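You operate a simulated robot arm through the tools that you are given. There is no shell and no other tool. Be economical: measure what you need, move in short steps, check, and stop when the job is done.

Carry out the task below with a simulated robot arm. There is one attempt and no reset: what you move stays moved.

## Task
Take the hooks tin on the top of the beige desk and put it away on the sewing machine shelf. Then put the black tray on the top of the beige desk away on the top of the grey chest. Then fetch the green book and set it on the shelf under the wooden table. Then shut the store door. Then put the blue ink bottle on the top of the wooden table away on the desk top. Then take the orange tag and leave it in the maps box. Then fetch the pink tag and set it in the tin bowl. Then put the numbered tile on the desk top away on the upper shelf of the desk rack. Then pull the prints drawer open. Keep to this order. Set down upright: blue ink bottle.
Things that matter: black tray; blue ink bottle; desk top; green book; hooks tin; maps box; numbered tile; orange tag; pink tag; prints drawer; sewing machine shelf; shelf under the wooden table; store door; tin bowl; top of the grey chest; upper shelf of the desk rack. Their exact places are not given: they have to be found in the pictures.

The check looks at the end state, three seconds after you hand in, the way a careful person would. Anything else that was tipped, shoved, dropped, spilled or broken makes it a failure.

## Robot
A 7-joint arm with a vacuum gripper on a trunk, on a base that drives. Base frame: it is fixed to the floor where the robot stands at the start and does not move with it; the origin is under the middle of the robot, x ahead of it, y to its left, z up. Units: cm, degrees, N and s.
Its first joint turns from -149.0 to 149.0 degrees. Places, roughly: black tray (20x15x5 cm) [60, -30, 90]; blue ink bottle [-100, 25, 75]; desk top [-400, 230, 90]; green book [50, 75, 75]; hooks tin [50, 25, 100]; maps box [-450, 225, 25]; numbered tile [-350, 250, 75]; orange tag [-350, 50, 50]; pink tag [-350, 25, 50]; prints drawer [-70, -530, 40]; sewing machine shelf [-650, -330, 110]; shelf under the wooden table [-120, 10, 20]; store door [60, 130, 100]; tin bowl (23x23x12 cm) [-660, -120, 80]; top of the grey chest [-70, -540, 90]; upper shelf of the desk rack (132x13 cm) [88, 28, 124]. Payload 1.06 kg.
Tool frame: the origin (TCP) lies in the middle of the cups' lips, and z points out of the cups. The gripper has 1 cup of 2.4 cm across, covering 2.4 by 2.4 cm (tool x, y); the bellows give 0.8 cm. With the vacuum on, a cup seals on a smooth face that it is pressed against (1 to 4 N); it does not hold porous or soft things. The pull reaches 23 N.
Orientation is that of the tool frame in the base frame, as a unit quaternion [x, y, z, w]. With the cups facing straight down, the tool's x points along the base's -x, its y along +y and its z along -z.

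## Interface
- The arm moves only by the tool servo_tool. Its argument "moves" is a list of rows, each a list of 7 numbers: the turn, a rotation vector about the base's x, y, z in degrees, then the shift along the base's x, y, z in cm, then the vacuum: 1 switches it on, 0 off. In form: [[ax, ay, az, tx, ty, tz, vacuum], ...]. A call has 1 to 8 rows; each row is the pose to reach, as a shift and turn from the pose commanded when the call began. Rows are played at 5 a second. More than 5 cm and 8.6 degrees between two rows, or a gripper value outside its range, and nothing of the call is played. Where a pose cannot be reached the arm comes as near as it can. A force on the tool above 40 N (or 10 N above the force at the start of the call, whichever is more), or a blocked arm, ends the call early, and 0.2 s more pass. The pull builds up within a second once a cup has sealed. Time passes only in rows, and 0.2 s behind the last, so rows that repeat a pose give it time. The reply holds the time, the measured pose of the TCP, the force on the tool along the base axes and the pull of the vacuum, in the units named above and with some noise, with the torque about the TCP (base axes, N m) and any sound that the robot's microphone picked up.
- Cameras (640 x 400 px; columns grow to the right, rows downward): "scene" is now at [-0.62, 23.57, 154.76]; the picture's right is [0.82, -0.57, 0.00], its down [-0.48, -0.69, -0.54] and it looks along [0.31, 0.44, -0.84] (base axes); focal length 214 px, centre (320, 200). "wrist" rides on the gripper at [7.8, 1.9, -9.6] in the tool frame; the picture's right is [-0.24, 0.97, 0.00], its down [-0.71, -0.17, -0.69] and it looks along [-0.67, -0.16, 0.73] (tool axes); focal length 243 px, centre (320, 200).
- get_image(camera): a new picture of that camera. No time passes.
- slide_trunk(by): slides the trunk up (or, below 0, down) by that many cm; the arm and the scene camera ride with it, the base frame stays. It gives what a move gives, with no picture.
- steer(legs): drives the robot by 1 to 6 legs, each [ahead, turn to the left] in cm and degrees, along the robot's own axes; the way and the turn of a leg run together, so that a leg with both is an arc; at most 150 cm and 180 degrees a leg. The arm and the cameras ride along, it lands a little off, and it stops where it bumps. It gives what a move gives.
- aim_head(pan, tilt): turns the head with the scene camera to pan (to the left, within 155 degrees either way) and tilt (down, from -29 to 69), counted from straight ahead of the robot. It gives what a move gives.
- probe_pixels(camera, pixels): for up to 12 pixels [column, row] of the newest picture of that camera ("zoom" is the newest enlarged one), the place [x, y, z] in the base frame of the surface seen there, good to about 0.2 cm, but the place of the scene camera against the robot may be out by one fixed shift of up to 1.2 cm in any direction. No time passes.
- enlarge(camera, box): a new picture of the part [left, top, right, bottom] of that camera's present view, enlarged. No time passes.
- hand_in(): hands the job in; it is judged then, once.

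Work in short steps. Measure before you move; look again where a grasp or a placing could have gone wrong, and mend it. You have 322 turns and 190 pictures in all, those below and enlarged ones among them. Switch the vacuum off and draw the arm clear of the work before you hand the job in, unless the task says otherwise; then end with one line.

The tools are called after "Emit:" as name(argument=value, ...) on one line, values as JSON. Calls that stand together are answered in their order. servo_tool: Moves the arm, as the interface text tells. Its arguments: {"type":"object","properties":{"moves":{"type":"array","items":{"type":"array","items":{"type":"number"}}}},"required":["moves"]} The other tools are called the same way: slide_trunk (by) slides the trunk up or down; steer (legs) drives the base; aim_head (pan, tilt) turns the head that bears the scene camera; get_image (camera) takes a picture; probe_pixels (camera, pixels) gives the place of the surface under pixels of a picture; enlarge (camera, box) takes an enlarged picture of a part of a camera's view; hand_in () hands the job in.

At the start:

```text
time: 0.0
tcp_pos: [-4.98, 67.69, 100.02]
orientation: [0.0, 1.0, 0.001, 0.001]
ft_force: [0.2, 0.7, 0.6]
wrist_torque: [0.03, 0.0, 0.0]
pull: 0.0
trunk travel left (down, up): [-62.5, 8.5]
robot x, y, heading: [0.2, -0.0, 0.0]
head pan, tilt: [55.0, 57.4]
```

scene: 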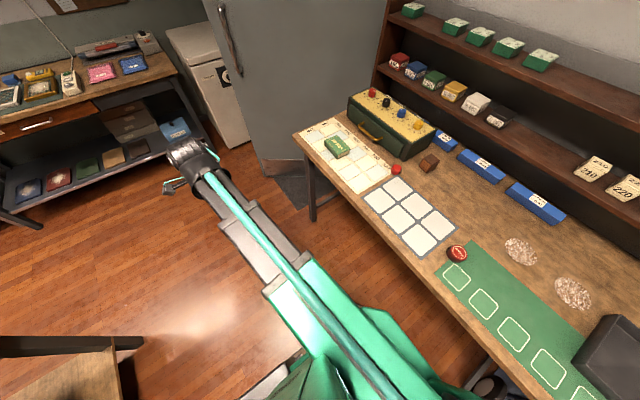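
wrist: 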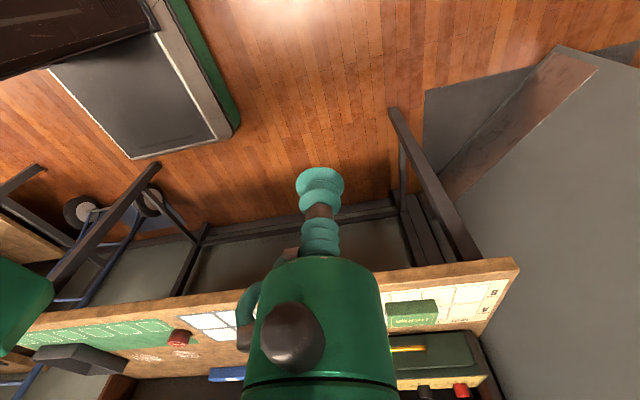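

I start by surveying: the scene picture shows the beige desk ahead right, with a tin rack. I look around with the head.

Emit:
aim_head(pan=0, tilt=35)

Emit:
get_image(camera="scene")

Emit:
aim_head(pan=80, tilt=25)

Emit:
get_image(camera="scene")

Emit:
aim_head(pan=150, tilt=25)

Emit:
get_image(camera="scene")

Emit:
aim_head(pan=-140, tilt=25)

Emit:
get_image(camera="scene")

Emit:
aim_head(pan=-75, tilt=25)

Emit:
get_image(camera="scene")

```text
time: 1.2
tcp_pos: [-4.97, 67.69, 99.91]
orientation: [0.0, 1.0, 0.001, -0.001]
ft_force: [0.3, 0.6, 0.6]
wrist_torque: [-0.02, 0.01, -0.01]
pull: 0.0
trunk travel left (down, up): [-62.5, 8.5]
robot x, y, heading: [-0.1, 0.2, -0.2]
head pan, tilt: [0.0, 35.0]
```

```text
187 pictures are left
```

scene: 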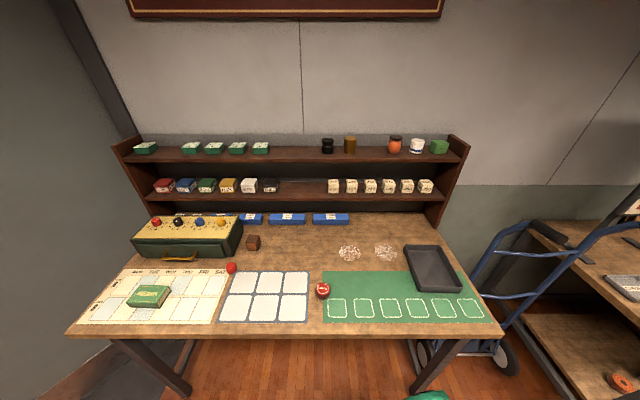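

```text
time: 2.8
tcp_pos: [-4.93, 67.64, 100.0]
orientation: [0.0, 1.0, 0.001, 0.001]
ft_force: [-0.3, -0.7, -0.2]
wrist_torque: [-0.01, 0.0, -0.02]
pull: 0.1
trunk travel left (down, up): [-62.5, 8.5]
robot x, y, heading: [-0.08, 0.13, -0.1]
head pan, tilt: [80.0, 25.0]
```

```text
186 pictures are left
```

scene: 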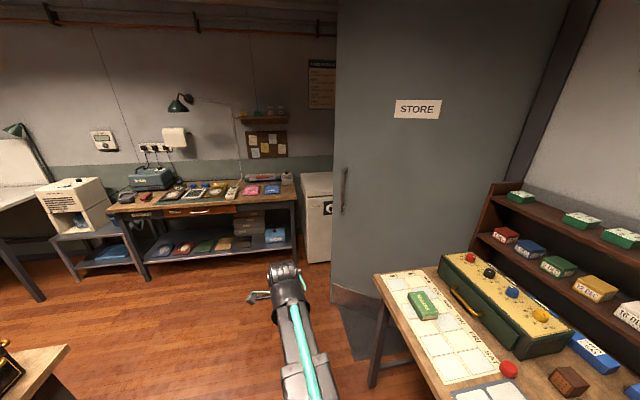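

```text
time: 4.2
tcp_pos: [-5.01, 67.75, 100.05]
orientation: [0.001, 1.0, 0.0, 0.0]
ft_force: [-0.1, -0.2, 0.0]
wrist_torque: [0.0, 0.03, 0.0]
pull: 0.0
trunk travel left (down, up): [-62.5, 8.5]
robot x, y, heading: [-0.1, 0.25, -0.1]
head pan, tilt: [150.0, 25.0]
```

```text
185 pictures are left
```

scene: 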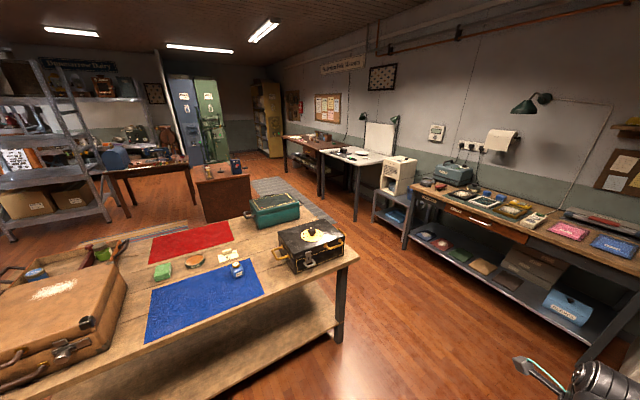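

```text
time: 8.2
tcp_pos: [-4.86, 67.69, 100.11]
orientation: [0.001, 1.0, -0.001, 0.0]
ft_force: [0.1, -0.3, 0.5]
wrist_torque: [-0.01, 0.0, 0.01]
pull: 0.0
trunk travel left (down, up): [-62.5, 8.5]
robot x, y, heading: [-0.27, 0.13, 0.2]
head pan, tilt: [-140.0, 25.0]
```

```text
184 pictures are left
```

scene: 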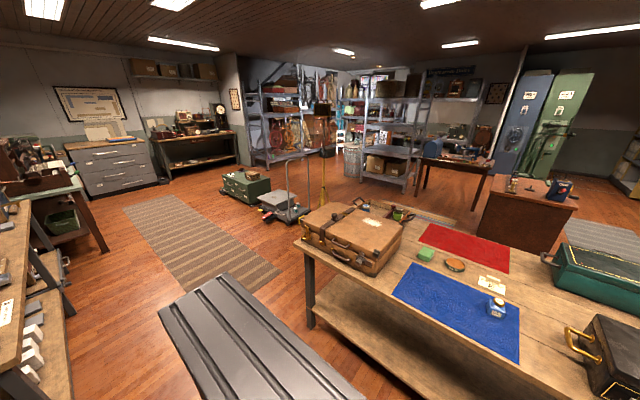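

```text
time: 9.5
tcp_pos: [-4.97, 67.68, 100.0]
orientation: [0.0, 1.0, 0.0, 0.0]
ft_force: [-0.4, -0.9, 0.0]
wrist_torque: [-0.02, 0.01, -0.02]
pull: 0.0
trunk travel left (down, up): [-62.5, 8.5]
robot x, y, heading: [-0.05, 0.05, 0.0]
head pan, tilt: [-75.0, 25.0]
```

```text
183 pictures are left
```

scene: 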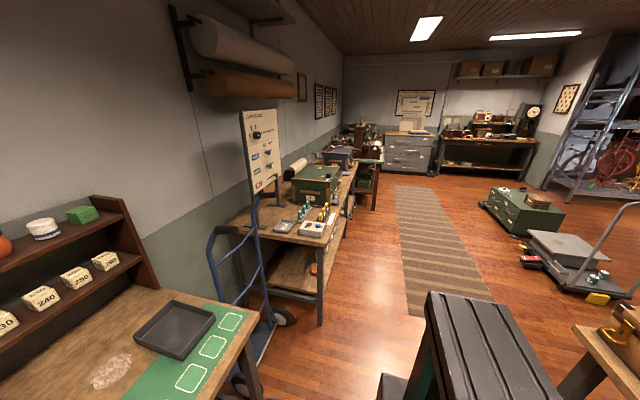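

Now look at the beige desk in detail.

Emit:
aim_head(pan=0, tilt=40)

Emit:
enlarge(camera="scene", box=[80, 100, 290, 231])

Emit:
enlarge(camera="scene", box=[60, 170, 290, 314])

Emit:
enlarge(camera="scene", box=[280, 100, 500, 237])

```text
time: 11.0
tcp_pos: [-4.88, 67.72, 100.0]
orientation: [0.0, 1.0, 0.0, -0.001]
ft_force: [0.7, 0.1, -0.6]
wrist_torque: [-0.04, 0.01, -0.02]
pull: 0.0
trunk travel left (down, up): [-62.5, 8.5]
robot x, y, heading: [0.35, -0.37, -0.3]
head pan, tilt: [0.0, 40.0]
```

```text
3.05 times, centred on (185, 166) of scene
```

zoom: 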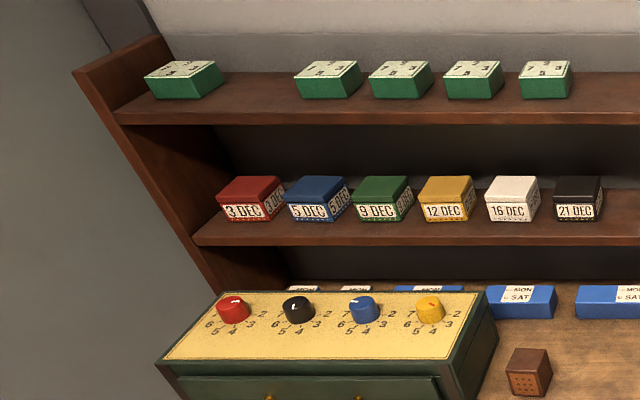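

```text
2.78 times, centred on (175, 242) of scene
```

zoom: 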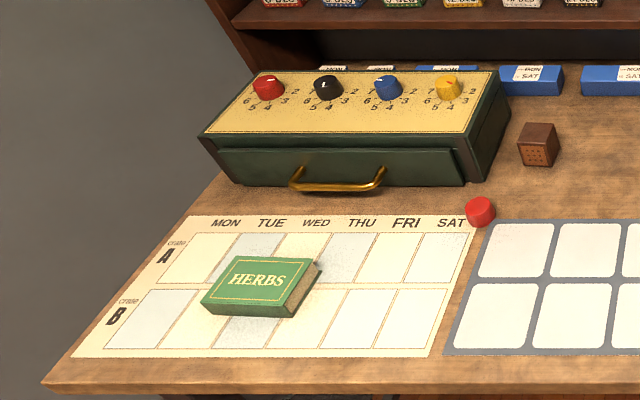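

```text
2.91 times, centred on (390, 168) of scene
```

zoom: 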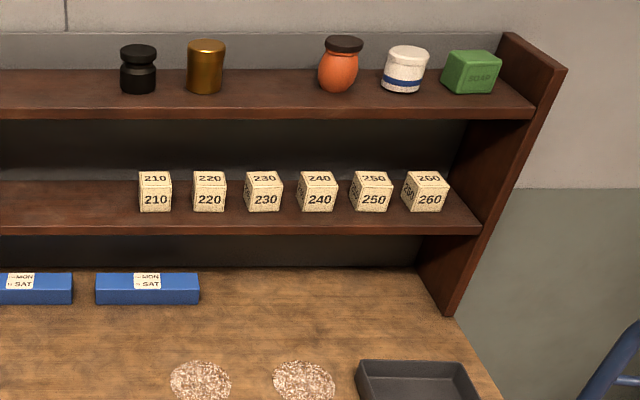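

Check the red round tin near (323,290) and tray, and probe places.

Emit:
get_image(camera="scene")

Emit:
enlarge(camera="scene", box=[280, 220, 480, 345])

```text
179 pictures are left
```

scene: 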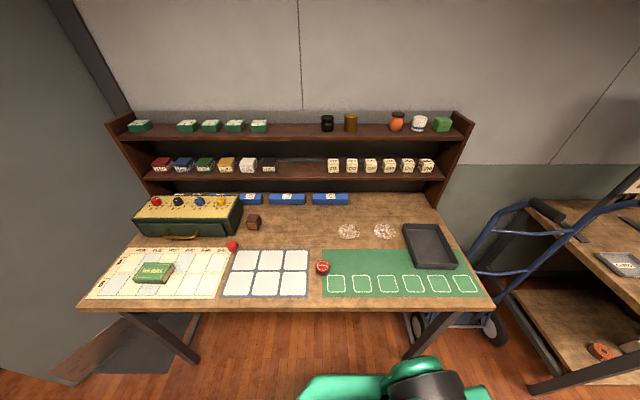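

```text
3.20 times, centred on (380, 282) of scene
```

zoom: 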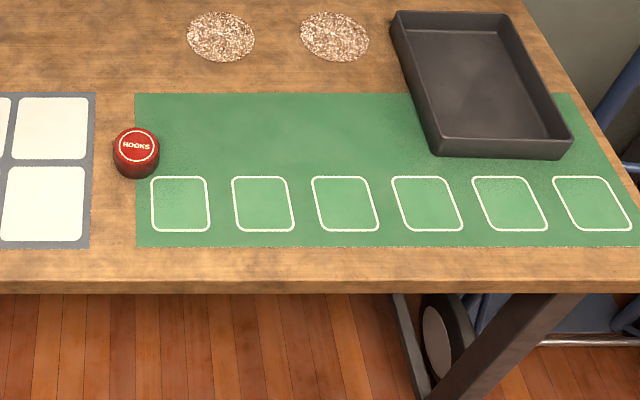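

The red round tin reads HOOKS. Probing it, the tray, book, desk edges, and shelf.

Emit:
probe_pixels(camera="zoom", pixels=[[137, 145], [136, 172], [158, 154], [115, 154], [480, 90], [400, 20], [505, 20], [565, 135], [440, 140], [100, 270]])

Emit:
probe_pixels(camera="scene", pixels=[[155, 269], [145, 262], [172, 263], [165, 280], [137, 282], [82, 306], [490, 304], [290, 178], [160, 132], [400, 133], [20, 300], [80, 330]])

```text
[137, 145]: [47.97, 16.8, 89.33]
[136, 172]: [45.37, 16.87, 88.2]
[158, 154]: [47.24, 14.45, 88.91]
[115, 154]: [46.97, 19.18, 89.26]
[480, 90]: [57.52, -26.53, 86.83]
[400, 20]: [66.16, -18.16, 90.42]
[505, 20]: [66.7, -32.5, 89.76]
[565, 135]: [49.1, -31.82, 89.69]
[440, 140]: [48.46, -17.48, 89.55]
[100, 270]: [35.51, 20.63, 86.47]
```

```text
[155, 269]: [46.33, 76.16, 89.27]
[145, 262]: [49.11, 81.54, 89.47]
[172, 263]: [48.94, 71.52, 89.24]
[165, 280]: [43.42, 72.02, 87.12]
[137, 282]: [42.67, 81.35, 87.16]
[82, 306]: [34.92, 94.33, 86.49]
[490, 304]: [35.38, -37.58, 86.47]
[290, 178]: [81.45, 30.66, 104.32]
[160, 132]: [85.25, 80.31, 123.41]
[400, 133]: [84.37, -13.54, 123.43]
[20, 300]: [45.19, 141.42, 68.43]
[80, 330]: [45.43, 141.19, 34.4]
```

The tin's top centre is about (47.7,16.8,89.3). Moving the arm over it in two sweeps, slightly raised.

Emit:
servo_tool(moves=[[0, 0, 0, 4, -2.5, 1, 0], [0, 0, 0, 8, -5, 2, 0], [0, 0, 0, 12, -7.5, 3, 0], [0, 0, 0, 16, -10, 4, 0], [0, 0, 0, 20, -12.5, 5, 0], [0, 0, 0, 24, -15, 5, 0], [0, 0, 0, 28, -17.5, 5, 0], [0, 0, 0, 32, -20, 5, 0]])

Emit:
servo_tool(moves=[[0, 0, 0, 2.6, -3.9, 0, 0], [0, 0, 0, 5.2, -7.8, 0, 0], [0, 0, 0, 7.8, -11.7, 0, 0], [0, 0, 0, 10.4, -15.6, 0, 0], [0, 0, 0, 13, -19.5, 0, 0], [0, 0, 0, 15.6, -23.4, 0, 0], [0, 0, 0, 18.2, -27.3, 0, 0], [0, 0, 0, 20.8, -31.2, 0, 0]])

Emit:
get_image(camera="wrist")

Emit:
get_image(camera="scene")

```text
time: 12.8
tcp_pos: [27.41, 47.66, 104.98]
orientation: [0.001, 1.0, 0.0, 0.0]
ft_force: [0.4, 1.0, 0.3]
wrist_torque: [0.0, -0.02, 0.01]
pull: 0.0
trunk travel left (down, up): [-62.5, 8.5]
robot x, y, heading: [0.23, 0.23, 0.1]
head pan, tilt: [0.0, 40.0]
```

```text
time: 14.6
tcp_pos: [49.29, 16.73, 105.33]
orientation: [0.0, 1.0, 0.001, 0.0]
ft_force: [0.3, 0.3, 0.4]
wrist_torque: [-0.03, 0.03, 0.02]
pull: 0.0
out of reach, approached as far as the arm can: row 3, 4, 5, 6, 7, 8
trunk travel left (down, up): [-62.5, 8.5]
robot x, y, heading: [0.11, -0.24, -0.2]
head pan, tilt: [0.0, 40.0]
```

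```text
177 pictures are left
```

wrist: 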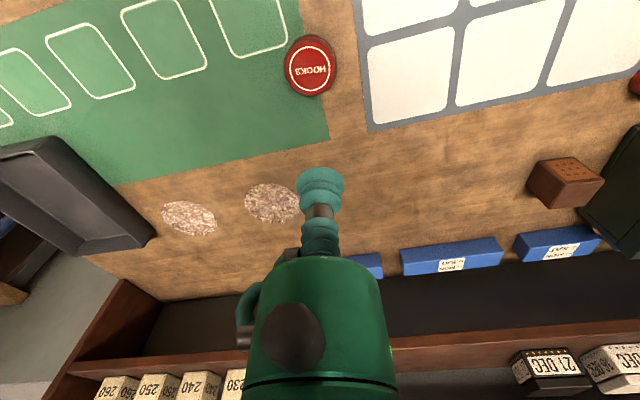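

```text
176 pictures are left
```

scene: 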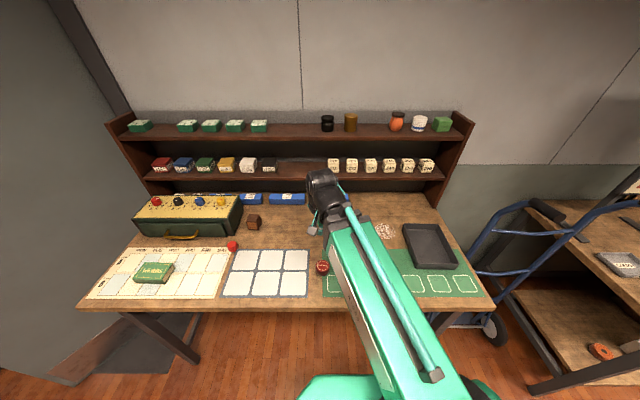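

The wrist view shows the tin at (310,65). I probe it with the wrist camera, which rides on the arm, to calibrate.

Emit:
probe_pixels(camera="wrist", pixels=[[310, 68], [285, 67], [332, 66], [310, 42], [310, 94], [230, 115]])

Emit:
probe_pixels(camera="scene", pixels=[[323, 266], [316, 266], [330, 266]])

```text
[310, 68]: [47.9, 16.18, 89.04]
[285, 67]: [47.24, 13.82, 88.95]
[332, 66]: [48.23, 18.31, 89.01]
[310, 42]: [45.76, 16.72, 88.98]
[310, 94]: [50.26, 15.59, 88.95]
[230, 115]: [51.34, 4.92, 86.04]
```

```text
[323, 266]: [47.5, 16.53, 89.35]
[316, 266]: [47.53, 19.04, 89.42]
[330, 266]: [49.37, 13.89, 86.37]
```

Wrist says tin centre (47.9,16.1,89.0). I lower toward it with the vacuum on.

Emit:
servo_tool(moves=[[0, 0, 0, 0, 0, -4, 0], [0, 0, 0, -0.7, -0.3, -8, 0], [0, 0, 0, -1.4, -0.6, -12, 0]])

Emit:
get_image(camera="wrist")

```text
time: 15.4
tcp_pos: [50.6, 17.42, 93.36]
orientation: [0.001, 1.0, 0.0, 0.0]
ft_force: [0.6, 0.0, -0.3]
wrist_torque: [-0.01, 0.03, -0.04]
pull: 0.0
out of reach, approached as far as the arm can: row 1, 2, 3
trunk travel left (down, up): [-62.5, 8.5]
robot x, y, heading: [0.14, 0.1, 0.1]
head pan, tilt: [0.0, 40.0]
```

```text
175 pictures are left
```

wrist: 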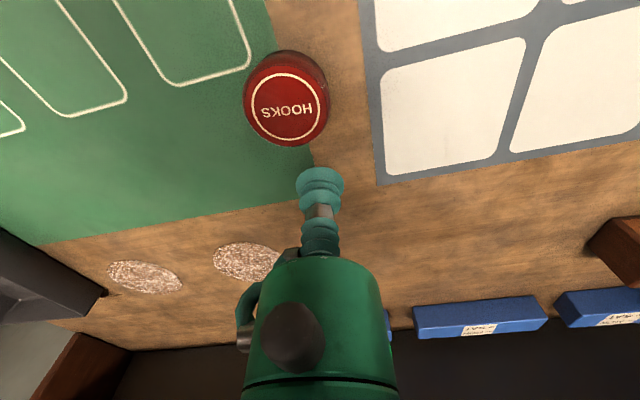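

The arm is too near its inner limit (about 53 cm). I back the base off 12 cm with the tool raised first.

Emit:
servo_tool(moves=[[0, 0, 0, 2, 0, 4, 0], [0, 0, 0, 3, 0, 8, 0]])

Emit:
steer(legs=[[-12, 0]])

Emit:
get_image(camera="wrist")

```text
time: 16.0
tcp_pos: [53.7, 17.5, 101.08]
orientation: [0.0, 1.0, 0.0, 0.0]
ft_force: [-0.4, 0.1, -0.4]
wrist_torque: [-0.03, 0.02, 0.0]
pull: 0.1
trunk travel left (down, up): [-62.5, 8.5]
robot x, y, heading: [-0.06, 0.16, -0.0]
head pan, tilt: [0.0, 40.0]
```

```text
time: 17.2
tcp_pos: [41.65, 17.5, 101.19]
orientation: [0.0, 1.0, 0.001, 0.0]
ft_force: [0.0, 0.0, -0.4]
wrist_torque: [-0.04, -0.03, -0.01]
pull: 0.0
trunk travel left (down, up): [-62.5, 8.5]
robot x, y, heading: [-11.75, -0.01, 0.3]
head pan, tilt: [0.0, 40.0]
```

```text
174 pictures are left
```

wrist: 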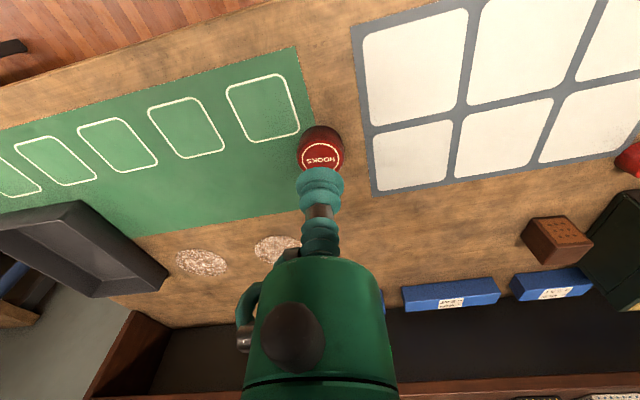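

Probing the tin again from here.

Emit:
probe_pixels(camera="wrist", pixels=[[320, 157], [302, 157], [340, 157], [320, 143]])

Emit:
servo_tool(moves=[[0, 0, 0, 3.5, -0.6, -2, 0], [0, 0, 0, 6.2, -1.3, -5, 0], [0, 0, 0, 6.2, -1.3, -8, 0]])

Emit:
get_image(camera="wrist")

```text
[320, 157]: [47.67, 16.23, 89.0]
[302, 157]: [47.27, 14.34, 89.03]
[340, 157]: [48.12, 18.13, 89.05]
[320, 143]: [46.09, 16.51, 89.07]
```

```text
time: 18.0
tcp_pos: [47.96, 16.38, 93.05]
orientation: [0.001, 1.0, 0.0, 0.0]
ft_force: [0.9, 0.1, -0.3]
wrist_torque: [-0.03, 0.01, -0.01]
pull: 0.1
trunk travel left (down, up): [-62.5, 8.5]
robot x, y, heading: [-11.74, 0.02, -0.0]
head pan, tilt: [0.0, 40.0]
```

```text
173 pictures are left
```

wrist: 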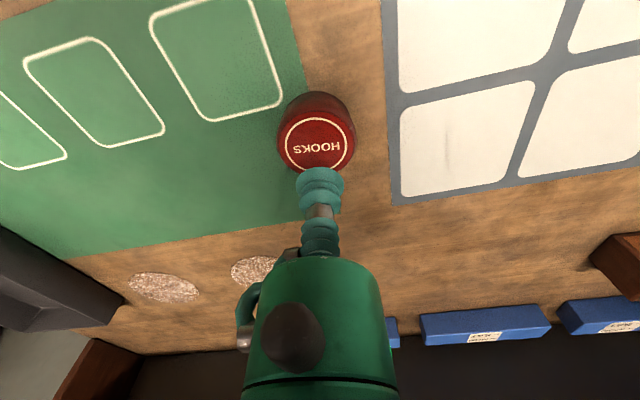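

Aligned; pressing down gently with vacuum on.

Emit:
servo_tool(moves=[[0, 0, 0, -0.1, -0.15, -2, 1], [0, 0, 0, -0.1, -0.15, -3.5, 1], [0, 0, 0, -0.1, -0.15, -4.2, 1], [0, 0, 0, -0.1, -0.15, -4.3, 1], [0, 0, 0, -0.1, -0.15, -4.3, 1], [0, 0, 0, -0.1, -0.15, -4.3, 1]])

```text
time: 19.4
tcp_pos: [47.92, 16.16, 88.87]
orientation: [0.0, 1.0, 0.001, 0.0]
ft_force: [2.3, 1.5, 11.5]
wrist_torque: [0.02, 0.02, 0.01]
pull: 21.8
trunk travel left (down, up): [-62.5, 8.5]
robot x, y, heading: [-12.2, 0.07, -0.1]
head pan, tilt: [0.0, 40.0]
```

Sealed (21.8 N). Lift, then survey the room for the route.

Emit:
servo_tool(moves=[[0, 0, 0, 0, 0, 2, 1], [0, 0, 0, 0, 0, 6, 1], [0, 0, 0, 0, 0, 10, 1], [0, 0, 0, 0, 0, 14, 1], [0, 0, 0, 0, 0, 18, 1]])

Emit:
aim_head(pan=-110, tilt=20)

Emit:
get_image(camera="scene")

Emit:
probe_pixels(camera="scene", pixels=[[320, 200], [250, 200], [420, 200], [500, 220], [150, 200], [480, 150], [560, 150], [400, 280], [500, 300], [600, 250], [300, 130], [230, 300]])

```text
time: 20.6
tcp_pos: [48.02, 16.01, 106.88]
orientation: [0.001, 1.0, -0.001, 0.0]
ft_force: [0.4, 1.0, -0.8]
wrist_torque: [0.0, -0.03, -0.02]
pull: 22.6
trunk travel left (down, up): [-62.5, 8.5]
robot x, y, heading: [-12.05, -0.07, -0.0]
head pan, tilt: [0.0, 40.0]
```

```text
time: 22.5
tcp_pos: [47.84, 16.05, 106.72]
orientation: [0.001, 1.0, 0.0, 0.0]
ft_force: [-0.3, -1.1, -0.1]
wrist_torque: [-0.03, 0.02, -0.01]
pull: 22.1
trunk travel left (down, up): [-62.5, 8.5]
robot x, y, heading: [-11.72, -0.39, -0.1]
head pan, tilt: [-110.0, 20.0]
```

```text
172 pictures are left
```

scene: 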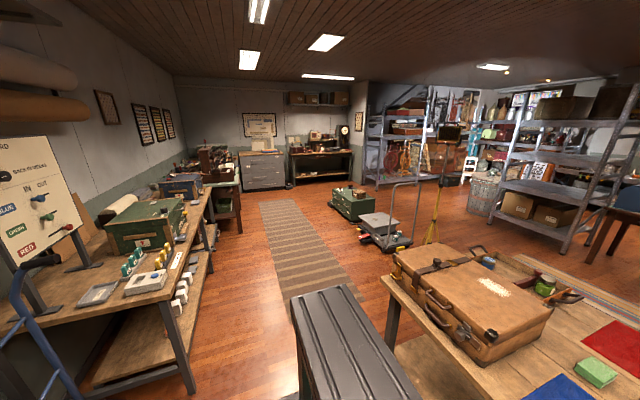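

```text
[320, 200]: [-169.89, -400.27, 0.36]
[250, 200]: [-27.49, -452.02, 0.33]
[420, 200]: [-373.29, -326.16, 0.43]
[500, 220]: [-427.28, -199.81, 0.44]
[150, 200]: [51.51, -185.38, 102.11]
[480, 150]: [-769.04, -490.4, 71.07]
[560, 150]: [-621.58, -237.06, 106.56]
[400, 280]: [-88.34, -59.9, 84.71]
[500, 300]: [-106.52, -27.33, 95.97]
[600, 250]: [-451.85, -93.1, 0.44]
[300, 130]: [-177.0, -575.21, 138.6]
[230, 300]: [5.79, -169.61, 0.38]
```

Zoom on the two metal racks and the area between to find a sewing machine.

Emit:
enlarge(camera="scene", box=[460, 70, 640, 182])

Emit:
probe_pixels(camera="zoom", pixels=[[90, 130], [150, 150], [220, 160], [300, 185], [400, 190], [500, 220], [200, 280], [420, 290], [330, 80], [560, 40], [160, 240], [540, 300]])

Emit:
enlarge(camera="scene", box=[360, 80, 500, 168])

Emit:
aim_head(pan=-155, tilt=20)

Emit:
get_image(camera="scene")

```text
3.56 times, centred on (550, 126) of scene
```

zoom: 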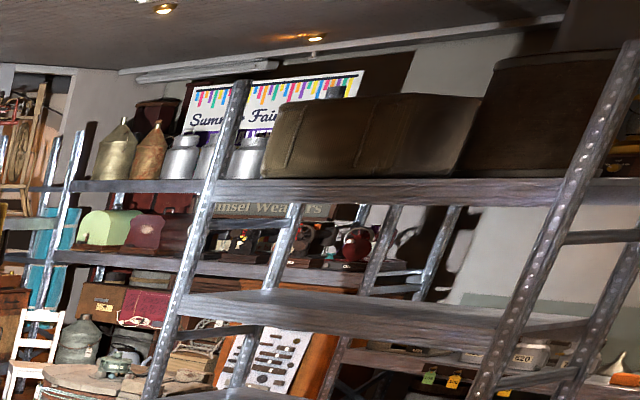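

```text
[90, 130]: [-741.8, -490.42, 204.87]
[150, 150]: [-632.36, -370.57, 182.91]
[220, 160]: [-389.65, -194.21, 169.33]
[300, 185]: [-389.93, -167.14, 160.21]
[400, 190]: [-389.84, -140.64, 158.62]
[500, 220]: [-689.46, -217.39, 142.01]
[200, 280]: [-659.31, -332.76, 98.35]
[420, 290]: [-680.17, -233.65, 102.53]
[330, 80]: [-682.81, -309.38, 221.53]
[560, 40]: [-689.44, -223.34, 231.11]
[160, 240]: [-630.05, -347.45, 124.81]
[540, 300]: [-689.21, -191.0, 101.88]
```

```text
4.55 times, centred on (430, 124) of scene
```

zoom: 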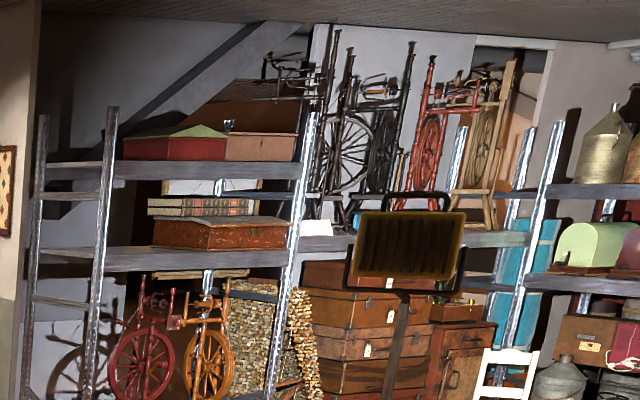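

```text
time: 23.6
tcp_pos: [47.9, 16.05, 106.75]
orientation: [0.002, 1.0, 0.0, 0.0]
ft_force: [-0.6, -0.2, -0.1]
wrist_torque: [0.04, 0.01, 0.03]
pull: 23.1
trunk travel left (down, up): [-62.5, 8.5]
robot x, y, heading: [-11.98, -0.2, -0.2]
head pan, tilt: [-154.7, 20.0]
```

```text
169 pictures are left
```

scene: 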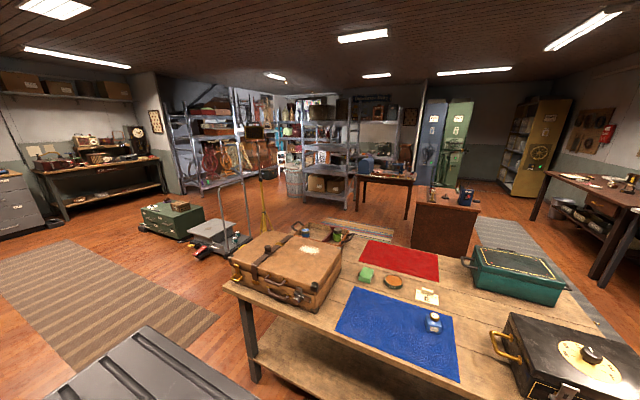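

I need a map of obstacles: probing table corners, trolley, trunk, rack feet.

Emit:
probe_pixels(camera="scene", pixels=[[258, 380], [142, 222], [185, 238], [205, 222], [190, 240], [240, 250], [255, 230], [306, 200], [344, 208], [408, 222], [412, 245], [478, 250]])

Emit:
probe_pixels(camera="scene", pixels=[[228, 285], [270, 235], [205, 190], [290, 195], [66, 220], [180, 195], [530, 215], [600, 285], [360, 222], [450, 220], [350, 240], [325, 160]])

```text
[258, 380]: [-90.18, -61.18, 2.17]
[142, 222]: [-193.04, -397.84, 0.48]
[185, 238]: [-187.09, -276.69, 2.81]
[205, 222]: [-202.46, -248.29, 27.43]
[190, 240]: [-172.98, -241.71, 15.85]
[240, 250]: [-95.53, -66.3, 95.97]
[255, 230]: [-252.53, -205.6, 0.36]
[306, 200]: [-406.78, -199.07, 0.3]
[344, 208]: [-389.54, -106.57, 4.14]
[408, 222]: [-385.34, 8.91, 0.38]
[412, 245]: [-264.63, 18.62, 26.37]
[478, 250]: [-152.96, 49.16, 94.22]
```

```text
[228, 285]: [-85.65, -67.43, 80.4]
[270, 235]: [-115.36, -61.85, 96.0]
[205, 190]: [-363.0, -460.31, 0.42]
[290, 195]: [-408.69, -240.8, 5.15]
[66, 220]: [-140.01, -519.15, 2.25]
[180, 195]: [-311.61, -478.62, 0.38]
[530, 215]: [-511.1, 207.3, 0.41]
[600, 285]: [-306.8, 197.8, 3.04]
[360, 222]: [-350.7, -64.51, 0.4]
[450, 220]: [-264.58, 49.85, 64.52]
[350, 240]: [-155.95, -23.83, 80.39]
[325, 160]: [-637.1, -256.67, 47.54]
```

Probing the slatted thing (is it the robot's own deck?) to learn the footprint.

Emit:
probe_pixels(camera="scene", pixels=[[145, 330], [250, 398], [60, 395], [150, 380]])

Emit:
aim_head(pan=-100, tilt=60)

Emit:
get_image(camera="scene")

```text
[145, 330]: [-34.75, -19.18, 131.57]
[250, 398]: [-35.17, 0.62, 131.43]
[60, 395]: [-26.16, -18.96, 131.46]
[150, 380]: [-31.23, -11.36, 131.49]
```

```text
time: 24.9
tcp_pos: [47.97, 16.16, 106.81]
orientation: [0.001, 1.0, 0.0, 0.0]
ft_force: [0.5, 0.5, -1.2]
wrist_torque: [0.0, 0.01, -0.01]
pull: 22.8
trunk travel left (down, up): [-62.5, 8.5]
robot x, y, heading: [-12.23, -0.25, 0.1]
head pan, tilt: [-100.0, 60.0]
```

```text
168 pictures are left
```

scene: 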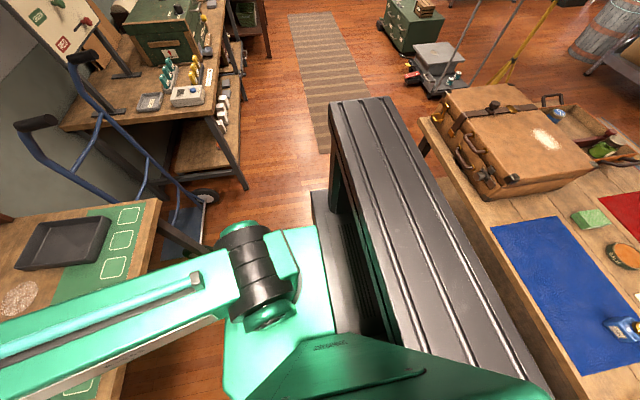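

Emit:
probe_pixels(camera="scene", pixels=[[318, 195], [330, 230], [345, 140], [318, 210]])

Emit:
get_image(camera="wrist")

```text
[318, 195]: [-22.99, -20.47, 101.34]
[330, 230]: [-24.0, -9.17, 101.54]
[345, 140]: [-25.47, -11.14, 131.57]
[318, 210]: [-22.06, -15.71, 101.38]
```

```text
167 pictures are left
```

wrist: 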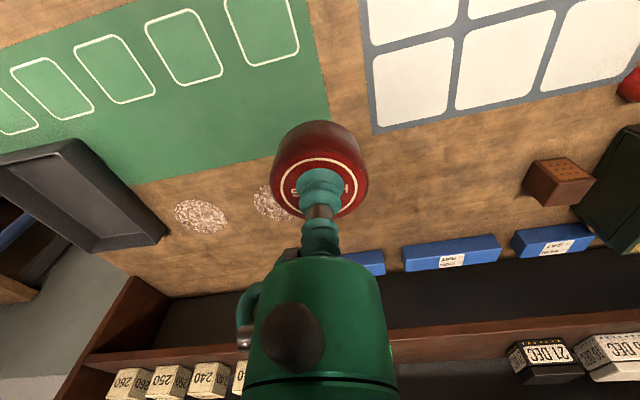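

Checking hand-truck handle, signboard and suitcase heights before spinning right.

Emit:
probe_pixels(camera="scene", pixels=[[40, 122], [78, 57], [85, 30], [155, 10], [130, 72], [40, 10], [190, 95], [240, 185], [480, 95], [430, 125]])

```text
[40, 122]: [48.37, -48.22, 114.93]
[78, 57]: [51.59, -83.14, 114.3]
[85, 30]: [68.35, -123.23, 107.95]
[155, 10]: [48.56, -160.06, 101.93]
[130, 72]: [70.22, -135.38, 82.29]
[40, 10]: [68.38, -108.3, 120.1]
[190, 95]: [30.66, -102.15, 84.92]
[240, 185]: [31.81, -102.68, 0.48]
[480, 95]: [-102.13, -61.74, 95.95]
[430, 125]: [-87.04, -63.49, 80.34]
```

Handles are far enough if I back off 10 cm first. Back, then turn right 90 and drive along the aisle.

Emit:
steer(legs=[[-10, 0], [0, -90], [125, 0]])

Emit:
aim_head(pan=-80, tilt=35)

Emit:
get_image(camera="scene")

```text
time: 35.8
tcp_pos: [-8.03, -186.12, 106.85]
orientation: [0.712, 0.703, 0.0, 0.0]
ft_force: [0.4, 0.4, -0.8]
wrist_torque: [-0.03, -0.04, 0.01]
pull: 22.8
trunk travel left (down, up): [-62.5, 8.5]
robot x, y, heading: [-23.06, -126.09, -90.6]
head pan, tilt: [-100.0, 60.0]
```

```text
time: 36.7
tcp_pos: [-8.09, -186.12, 106.81]
orientation: [0.711, 0.703, 0.0, -0.001]
ft_force: [-0.9, -0.8, -1.0]
wrist_torque: [0.0, 0.02, 0.0]
pull: 23.2
trunk travel left (down, up): [-62.5, 8.5]
robot x, y, heading: [-23.29, -126.09, -90.7]
head pan, tilt: [-80.0, 35.0]
```

```text
166 pictures are left
```

scene: 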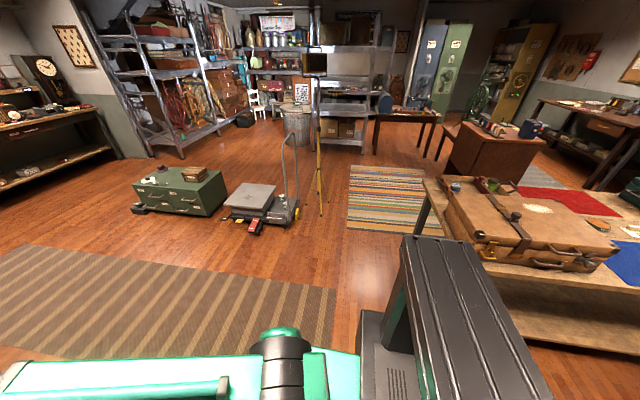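

Probing tripod feet, rug edges, rack legs, and the sewing shelf candidates.

Emit:
probe_pixels(camera="scene", pixels=[[320, 214], [328, 195], [297, 218], [250, 233], [348, 230], [420, 205], [438, 185], [290, 145], [305, 145], [362, 150], [183, 155], [255, 118]])

Emit:
enlarge(camera="scene", box=[230, 0, 430, 160])

```text
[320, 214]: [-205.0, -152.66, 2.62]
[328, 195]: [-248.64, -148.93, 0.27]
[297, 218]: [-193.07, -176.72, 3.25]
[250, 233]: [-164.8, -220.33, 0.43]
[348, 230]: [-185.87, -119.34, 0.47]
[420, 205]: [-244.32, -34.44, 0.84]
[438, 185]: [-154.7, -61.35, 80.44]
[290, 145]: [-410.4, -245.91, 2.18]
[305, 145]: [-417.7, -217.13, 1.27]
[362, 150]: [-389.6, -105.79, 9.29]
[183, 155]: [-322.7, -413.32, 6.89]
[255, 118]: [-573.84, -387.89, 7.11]
```

```text
2.50 times, centred on (330, 80) of scene
```

zoom: 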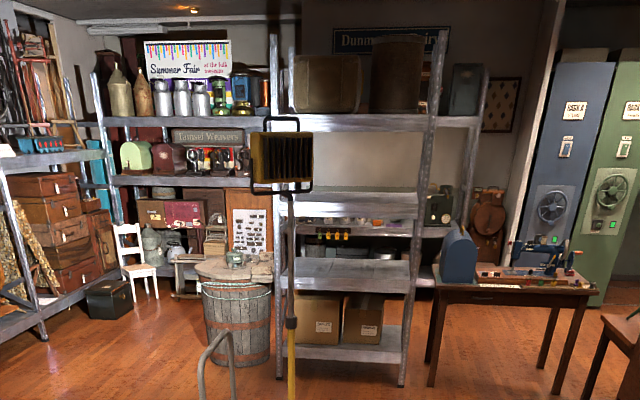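

Tripod foot reaches y=-149 and table end y=-62, so I'll pass at y≈-105. Back 21, turn right, drive 150.

Emit:
probe_pixels(camera="zoom", pixels=[[210, 177], [155, 176], [200, 165], [225, 165], [380, 225], [440, 212], [330, 220], [180, 235], [240, 258], [300, 112], [150, 185], [620, 230]])

Emit:
steer(legs=[[-21, 0], [0, -89.4], [150, 0], [60, 0]])

Emit:
aim_head(pan=-25, tilt=25)

Emit:
get_image(camera="scene")

Emit:
aim_head(pan=25, tilt=25)

Emit:
get_image(camera="scene")

```text
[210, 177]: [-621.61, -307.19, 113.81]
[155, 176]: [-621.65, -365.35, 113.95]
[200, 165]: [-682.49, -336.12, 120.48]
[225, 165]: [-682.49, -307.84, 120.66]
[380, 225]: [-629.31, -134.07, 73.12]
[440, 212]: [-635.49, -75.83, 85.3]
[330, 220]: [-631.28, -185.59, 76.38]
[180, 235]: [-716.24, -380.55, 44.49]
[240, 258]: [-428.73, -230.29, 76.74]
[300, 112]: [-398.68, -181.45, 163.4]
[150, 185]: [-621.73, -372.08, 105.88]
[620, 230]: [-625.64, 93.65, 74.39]
```

```text
time: 52.3
tcp_pos: [-295.42, -128.34, 106.86]
orientation: [1.0, 0.017, 0.0, 0.0]
ft_force: [-0.4, -0.1, -1.2]
wrist_torque: [-0.01, -0.02, -0.02]
pull: 22.7
trunk travel left (down, up): [-62.5, 8.5]
robot x, y, heading: [-236.05, -110.26, -177.9]
head pan, tilt: [-80.0, 35.0]
```

```text
time: 53.5
tcp_pos: [-295.33, -128.38, 106.87]
orientation: [1.0, 0.017, 0.001, -0.001]
ft_force: [0.0, -0.6, -1.0]
wrist_torque: [0.03, 0.02, 0.01]
pull: 23.1
trunk travel left (down, up): [-62.5, 8.5]
robot x, y, heading: [-236.03, -110.53, -178.1]
head pan, tilt: [-25.0, 25.0]
```

```text
164 pictures are left
```

scene: 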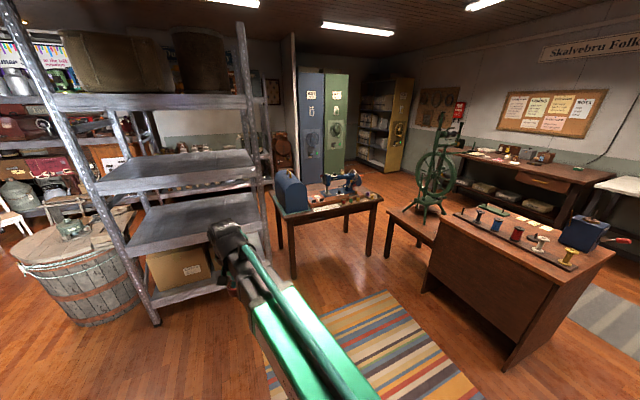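

```text
time: 54.7
tcp_pos: [-295.38, -128.16, 106.75]
orientation: [1.0, 0.016, 0.001, 0.0]
ft_force: [-1.1, -0.2, -0.9]
wrist_torque: [-0.02, -0.04, 0.03]
pull: 22.8
trunk travel left (down, up): [-62.5, 8.5]
robot x, y, heading: [-236.36, -110.31, -178.1]
head pan, tilt: [25.0, 25.0]
```

```text
163 pictures are left
```

scene: 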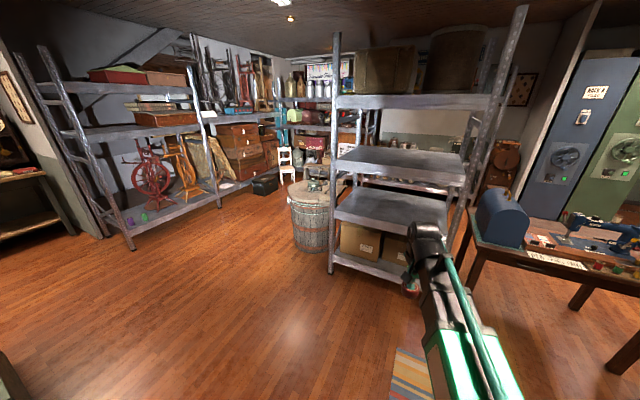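

Probing barrel, chair, black box and left rack to plan the corridor.

Emit:
probe_pixels(camera="scene", pixels=[[132, 248], [220, 208], [265, 192], [278, 185], [292, 184], [303, 182], [298, 245], [325, 250], [332, 272], [293, 205], [285, 170], [255, 190]])

Emit:
enlarge(camera="scene", box=[240, 60, 400, 200])

```text
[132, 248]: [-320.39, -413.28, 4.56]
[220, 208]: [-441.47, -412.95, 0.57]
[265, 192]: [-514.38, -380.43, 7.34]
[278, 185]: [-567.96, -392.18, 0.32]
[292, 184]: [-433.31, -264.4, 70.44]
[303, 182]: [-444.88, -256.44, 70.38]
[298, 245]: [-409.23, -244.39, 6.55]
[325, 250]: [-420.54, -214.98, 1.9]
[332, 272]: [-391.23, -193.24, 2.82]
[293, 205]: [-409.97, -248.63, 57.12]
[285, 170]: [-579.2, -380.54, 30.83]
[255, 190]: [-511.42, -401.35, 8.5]
```

```text
2.86 times, centred on (320, 130) of scene
```

zoom: 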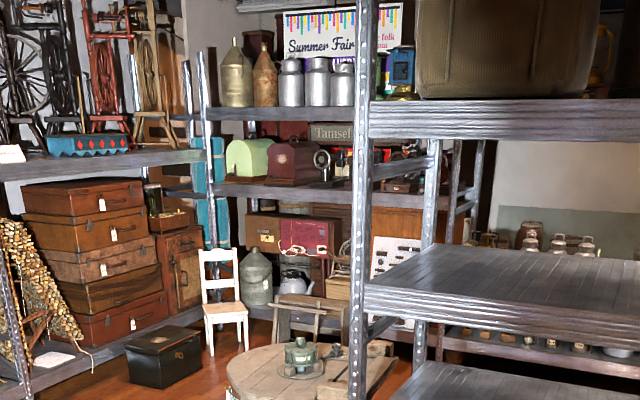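

Corridor between barrel (y≈-268) and left rack (y≈-413). I'll go ahead 72, turn to -y, drive ~198, turn to -x.

Emit:
steer(legs=[[72, 0], [0, 88], [150, 0], [48, 0], [0, -90], [60, 0]])

Emit:
aim_head(pan=0, tilt=25)

Emit:
get_image(camera="scene")

```text
time: 78.6
tcp_pos: [-429.53, -328.07, 106.86]
orientation: [1.0, 0.016, -0.001, 0.0]
ft_force: [-0.2, 0.6, -1.3]
wrist_torque: [0.03, -0.03, 0.01]
pull: 22.9
trunk travel left (down, up): [-62.5, 8.5]
robot x, y, heading: [-370.26, -310.05, -177.9]
head pan, tilt: [25.0, 25.0]
```

```text
time: 79.5
tcp_pos: [-429.57, -328.06, 106.87]
orientation: [1.0, 0.016, 0.0, 0.0]
ft_force: [-0.4, 0.2, 0.1]
wrist_torque: [0.04, -0.02, -0.01]
pull: 23.4
trunk travel left (down, up): [-62.5, 8.5]
robot x, y, heading: [-370.04, -309.7, -178.3]
head pan, tilt: [0.0, 25.0]
```

```text
161 pictures are left
```

scene: 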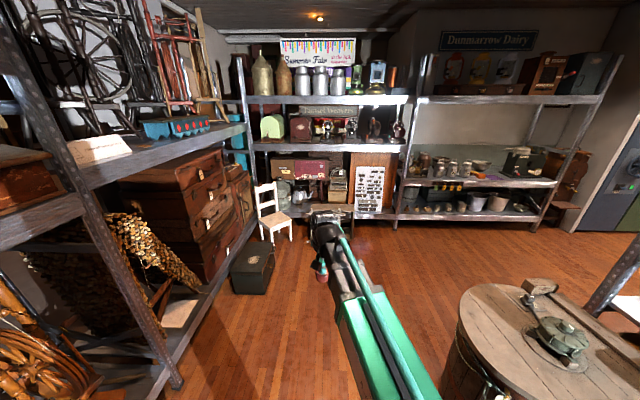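

Path is clear; drive 135 ahead and look at the sewing shelf.

Emit:
steer(legs=[[135, 0]])

Emit:
aim_head(pan=0, tilt=15)

Emit:
get_image(camera="scene")

Emit:
enlarge(camera="scene", box=[150, 90, 470, 290])

```text
time: 86.3
tcp_pos: [-565.23, -333.97, 106.9]
orientation: [1.0, 0.023, 0.0, -0.001]
ft_force: [-0.1, 0.6, -1.3]
wrist_torque: [0.0, -0.02, -0.03]
pull: 22.9
trunk travel left (down, up): [-62.5, 8.5]
robot x, y, heading: [-506.13, -315.62, -177.2]
head pan, tilt: [0.0, 25.0]
```

```text
time: 87.0
tcp_pos: [-565.19, -334.08, 106.91]
orientation: [1.0, 0.022, 0.0, 0.0]
ft_force: [0.1, 0.0, -0.8]
wrist_torque: [0.02, 0.02, 0.02]
pull: 22.7
trunk travel left (down, up): [-62.5, 8.5]
robot x, y, heading: [-505.93, -315.45, -177.6]
head pan, tilt: [0.0, 15.0]
```

```text
160 pictures are left
```

scene: 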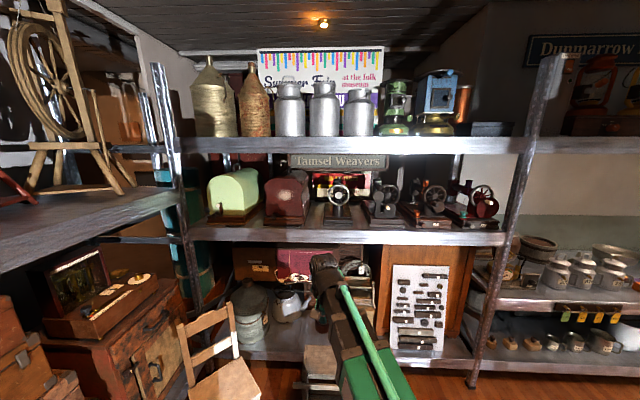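

```text
2.00 times, centred on (310, 190) of scene
```

zoom: 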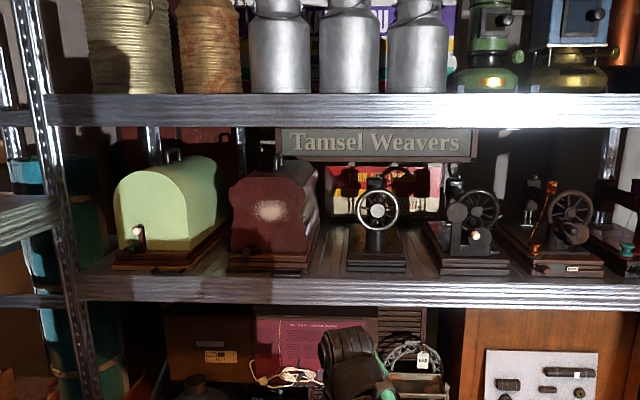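

Probing shelf surface gaps: front edge, machine front edges, free spots.

Emit:
probe_pixels(camera="zoom", pixels=[[330, 262], [325, 275], [330, 240], [100, 268], [250, 276], [380, 270], [470, 274], [270, 270], [350, 262], [420, 262], [410, 240], [340, 110]])

Emit:
probe_pixels(camera="zoom", pixels=[[325, 277], [325, 300], [340, 97], [340, 124], [520, 276], [610, 285], [230, 262], [115, 255], [90, 265], [480, 130], [415, 270], [315, 230]])

```text
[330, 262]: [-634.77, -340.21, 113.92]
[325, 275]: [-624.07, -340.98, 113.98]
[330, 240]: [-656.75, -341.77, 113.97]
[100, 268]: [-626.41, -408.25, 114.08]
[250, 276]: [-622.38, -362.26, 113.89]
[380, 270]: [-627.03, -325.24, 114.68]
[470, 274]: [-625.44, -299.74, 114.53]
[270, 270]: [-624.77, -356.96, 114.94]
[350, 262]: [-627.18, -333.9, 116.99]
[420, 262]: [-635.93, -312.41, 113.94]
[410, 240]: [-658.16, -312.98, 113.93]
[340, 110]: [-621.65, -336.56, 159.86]
```

```text
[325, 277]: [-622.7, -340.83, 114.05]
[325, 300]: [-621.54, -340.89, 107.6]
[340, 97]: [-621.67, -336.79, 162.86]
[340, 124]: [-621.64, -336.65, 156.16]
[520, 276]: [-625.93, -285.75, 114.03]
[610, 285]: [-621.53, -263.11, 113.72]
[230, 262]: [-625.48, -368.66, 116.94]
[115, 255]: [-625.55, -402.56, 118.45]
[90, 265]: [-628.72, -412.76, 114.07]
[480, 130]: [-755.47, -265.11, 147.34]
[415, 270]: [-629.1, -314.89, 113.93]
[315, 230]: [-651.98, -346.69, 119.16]
```

Shelf surface z=114, front edge x=-621.6, upper shelf underside 156. How tall is the wrist above the TCP? Probing the arm.

Emit:
probe_pixels(camera="zoom", pixels=[[335, 335], [345, 350], [335, 365], [372, 395], [350, 330]])

Emit:
get_image(camera="wrist")

Emit:
aim_head(pan=0, tilt=45)

Emit:
get_image(camera="scene")

```text
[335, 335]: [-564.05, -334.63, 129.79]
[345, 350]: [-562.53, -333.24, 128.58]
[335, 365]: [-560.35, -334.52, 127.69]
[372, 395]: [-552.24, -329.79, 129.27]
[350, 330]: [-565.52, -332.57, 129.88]
```

```text
158 pictures are left
```

wrist: 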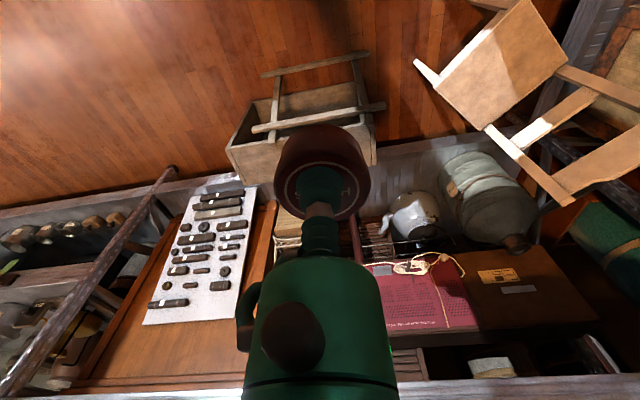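

```text
time: 87.9
tcp_pos: [-565.35, -333.99, 106.87]
orientation: [1.0, 0.023, 0.0, 0.0]
ft_force: [0.3, 0.1, -1.2]
wrist_torque: [-0.02, 0.01, -0.03]
pull: 22.6
trunk travel left (down, up): [-62.5, 8.5]
robot x, y, heading: [-506.25, -315.17, -177.5]
head pan, tilt: [0.0, 45.0]
```

```text
157 pictures are left
```

scene: 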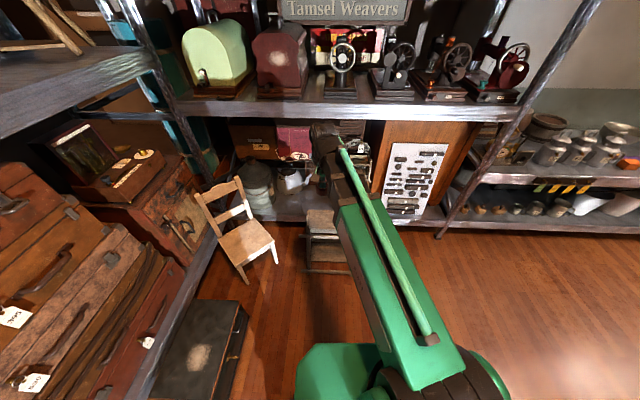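

Wrist top is ~23 cm above the TCP, so it fits under the upper shelf. Probing the crate and chair before driving nearer.

Emit:
probe_pixels(camera="scene", pixels=[[330, 265], [345, 272], [310, 235], [243, 282], [278, 262], [245, 330], [230, 300]])

Emit:
slide_trunk(by=8)

Emit:
servo_tool(moves=[[0, 0, 0, 0, -1, 3, 1], [0, 0, 0, 0, -2, 5, 1], [0, 0, 0, 0, -3, 7, 1]])

```text
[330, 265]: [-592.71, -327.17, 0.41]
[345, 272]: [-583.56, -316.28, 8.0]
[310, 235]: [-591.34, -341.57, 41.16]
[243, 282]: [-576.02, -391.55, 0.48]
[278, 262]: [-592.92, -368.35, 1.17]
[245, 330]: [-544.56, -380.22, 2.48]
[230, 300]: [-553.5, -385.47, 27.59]
```

```text
time: 89.1
tcp_pos: [-565.25, -333.98, 114.88]
orientation: [1.0, 0.023, 0.0, 0.0]
ft_force: [-0.6, 0.6, -0.3]
wrist_torque: [0.02, 0.03, -0.02]
pull: 23.0
trunk travel left (down, up): [-70.5, 0.5]
robot x, y, heading: [-506.18, -315.33, -177.5]
head pan, tilt: [0.0, 45.0]
```

```text
time: 89.9
tcp_pos: [-565.1, -337.01, 121.94]
orientation: [1.0, 0.023, 0.0, -0.001]
ft_force: [-0.9, 0.3, -1.3]
wrist_torque: [-0.03, -0.03, 0.04]
pull: 23.2
trunk travel left (down, up): [-70.5, 0.5]
robot x, y, heading: [-506.43, -314.87, -177.7]
head pan, tilt: [0.0, 45.0]
```

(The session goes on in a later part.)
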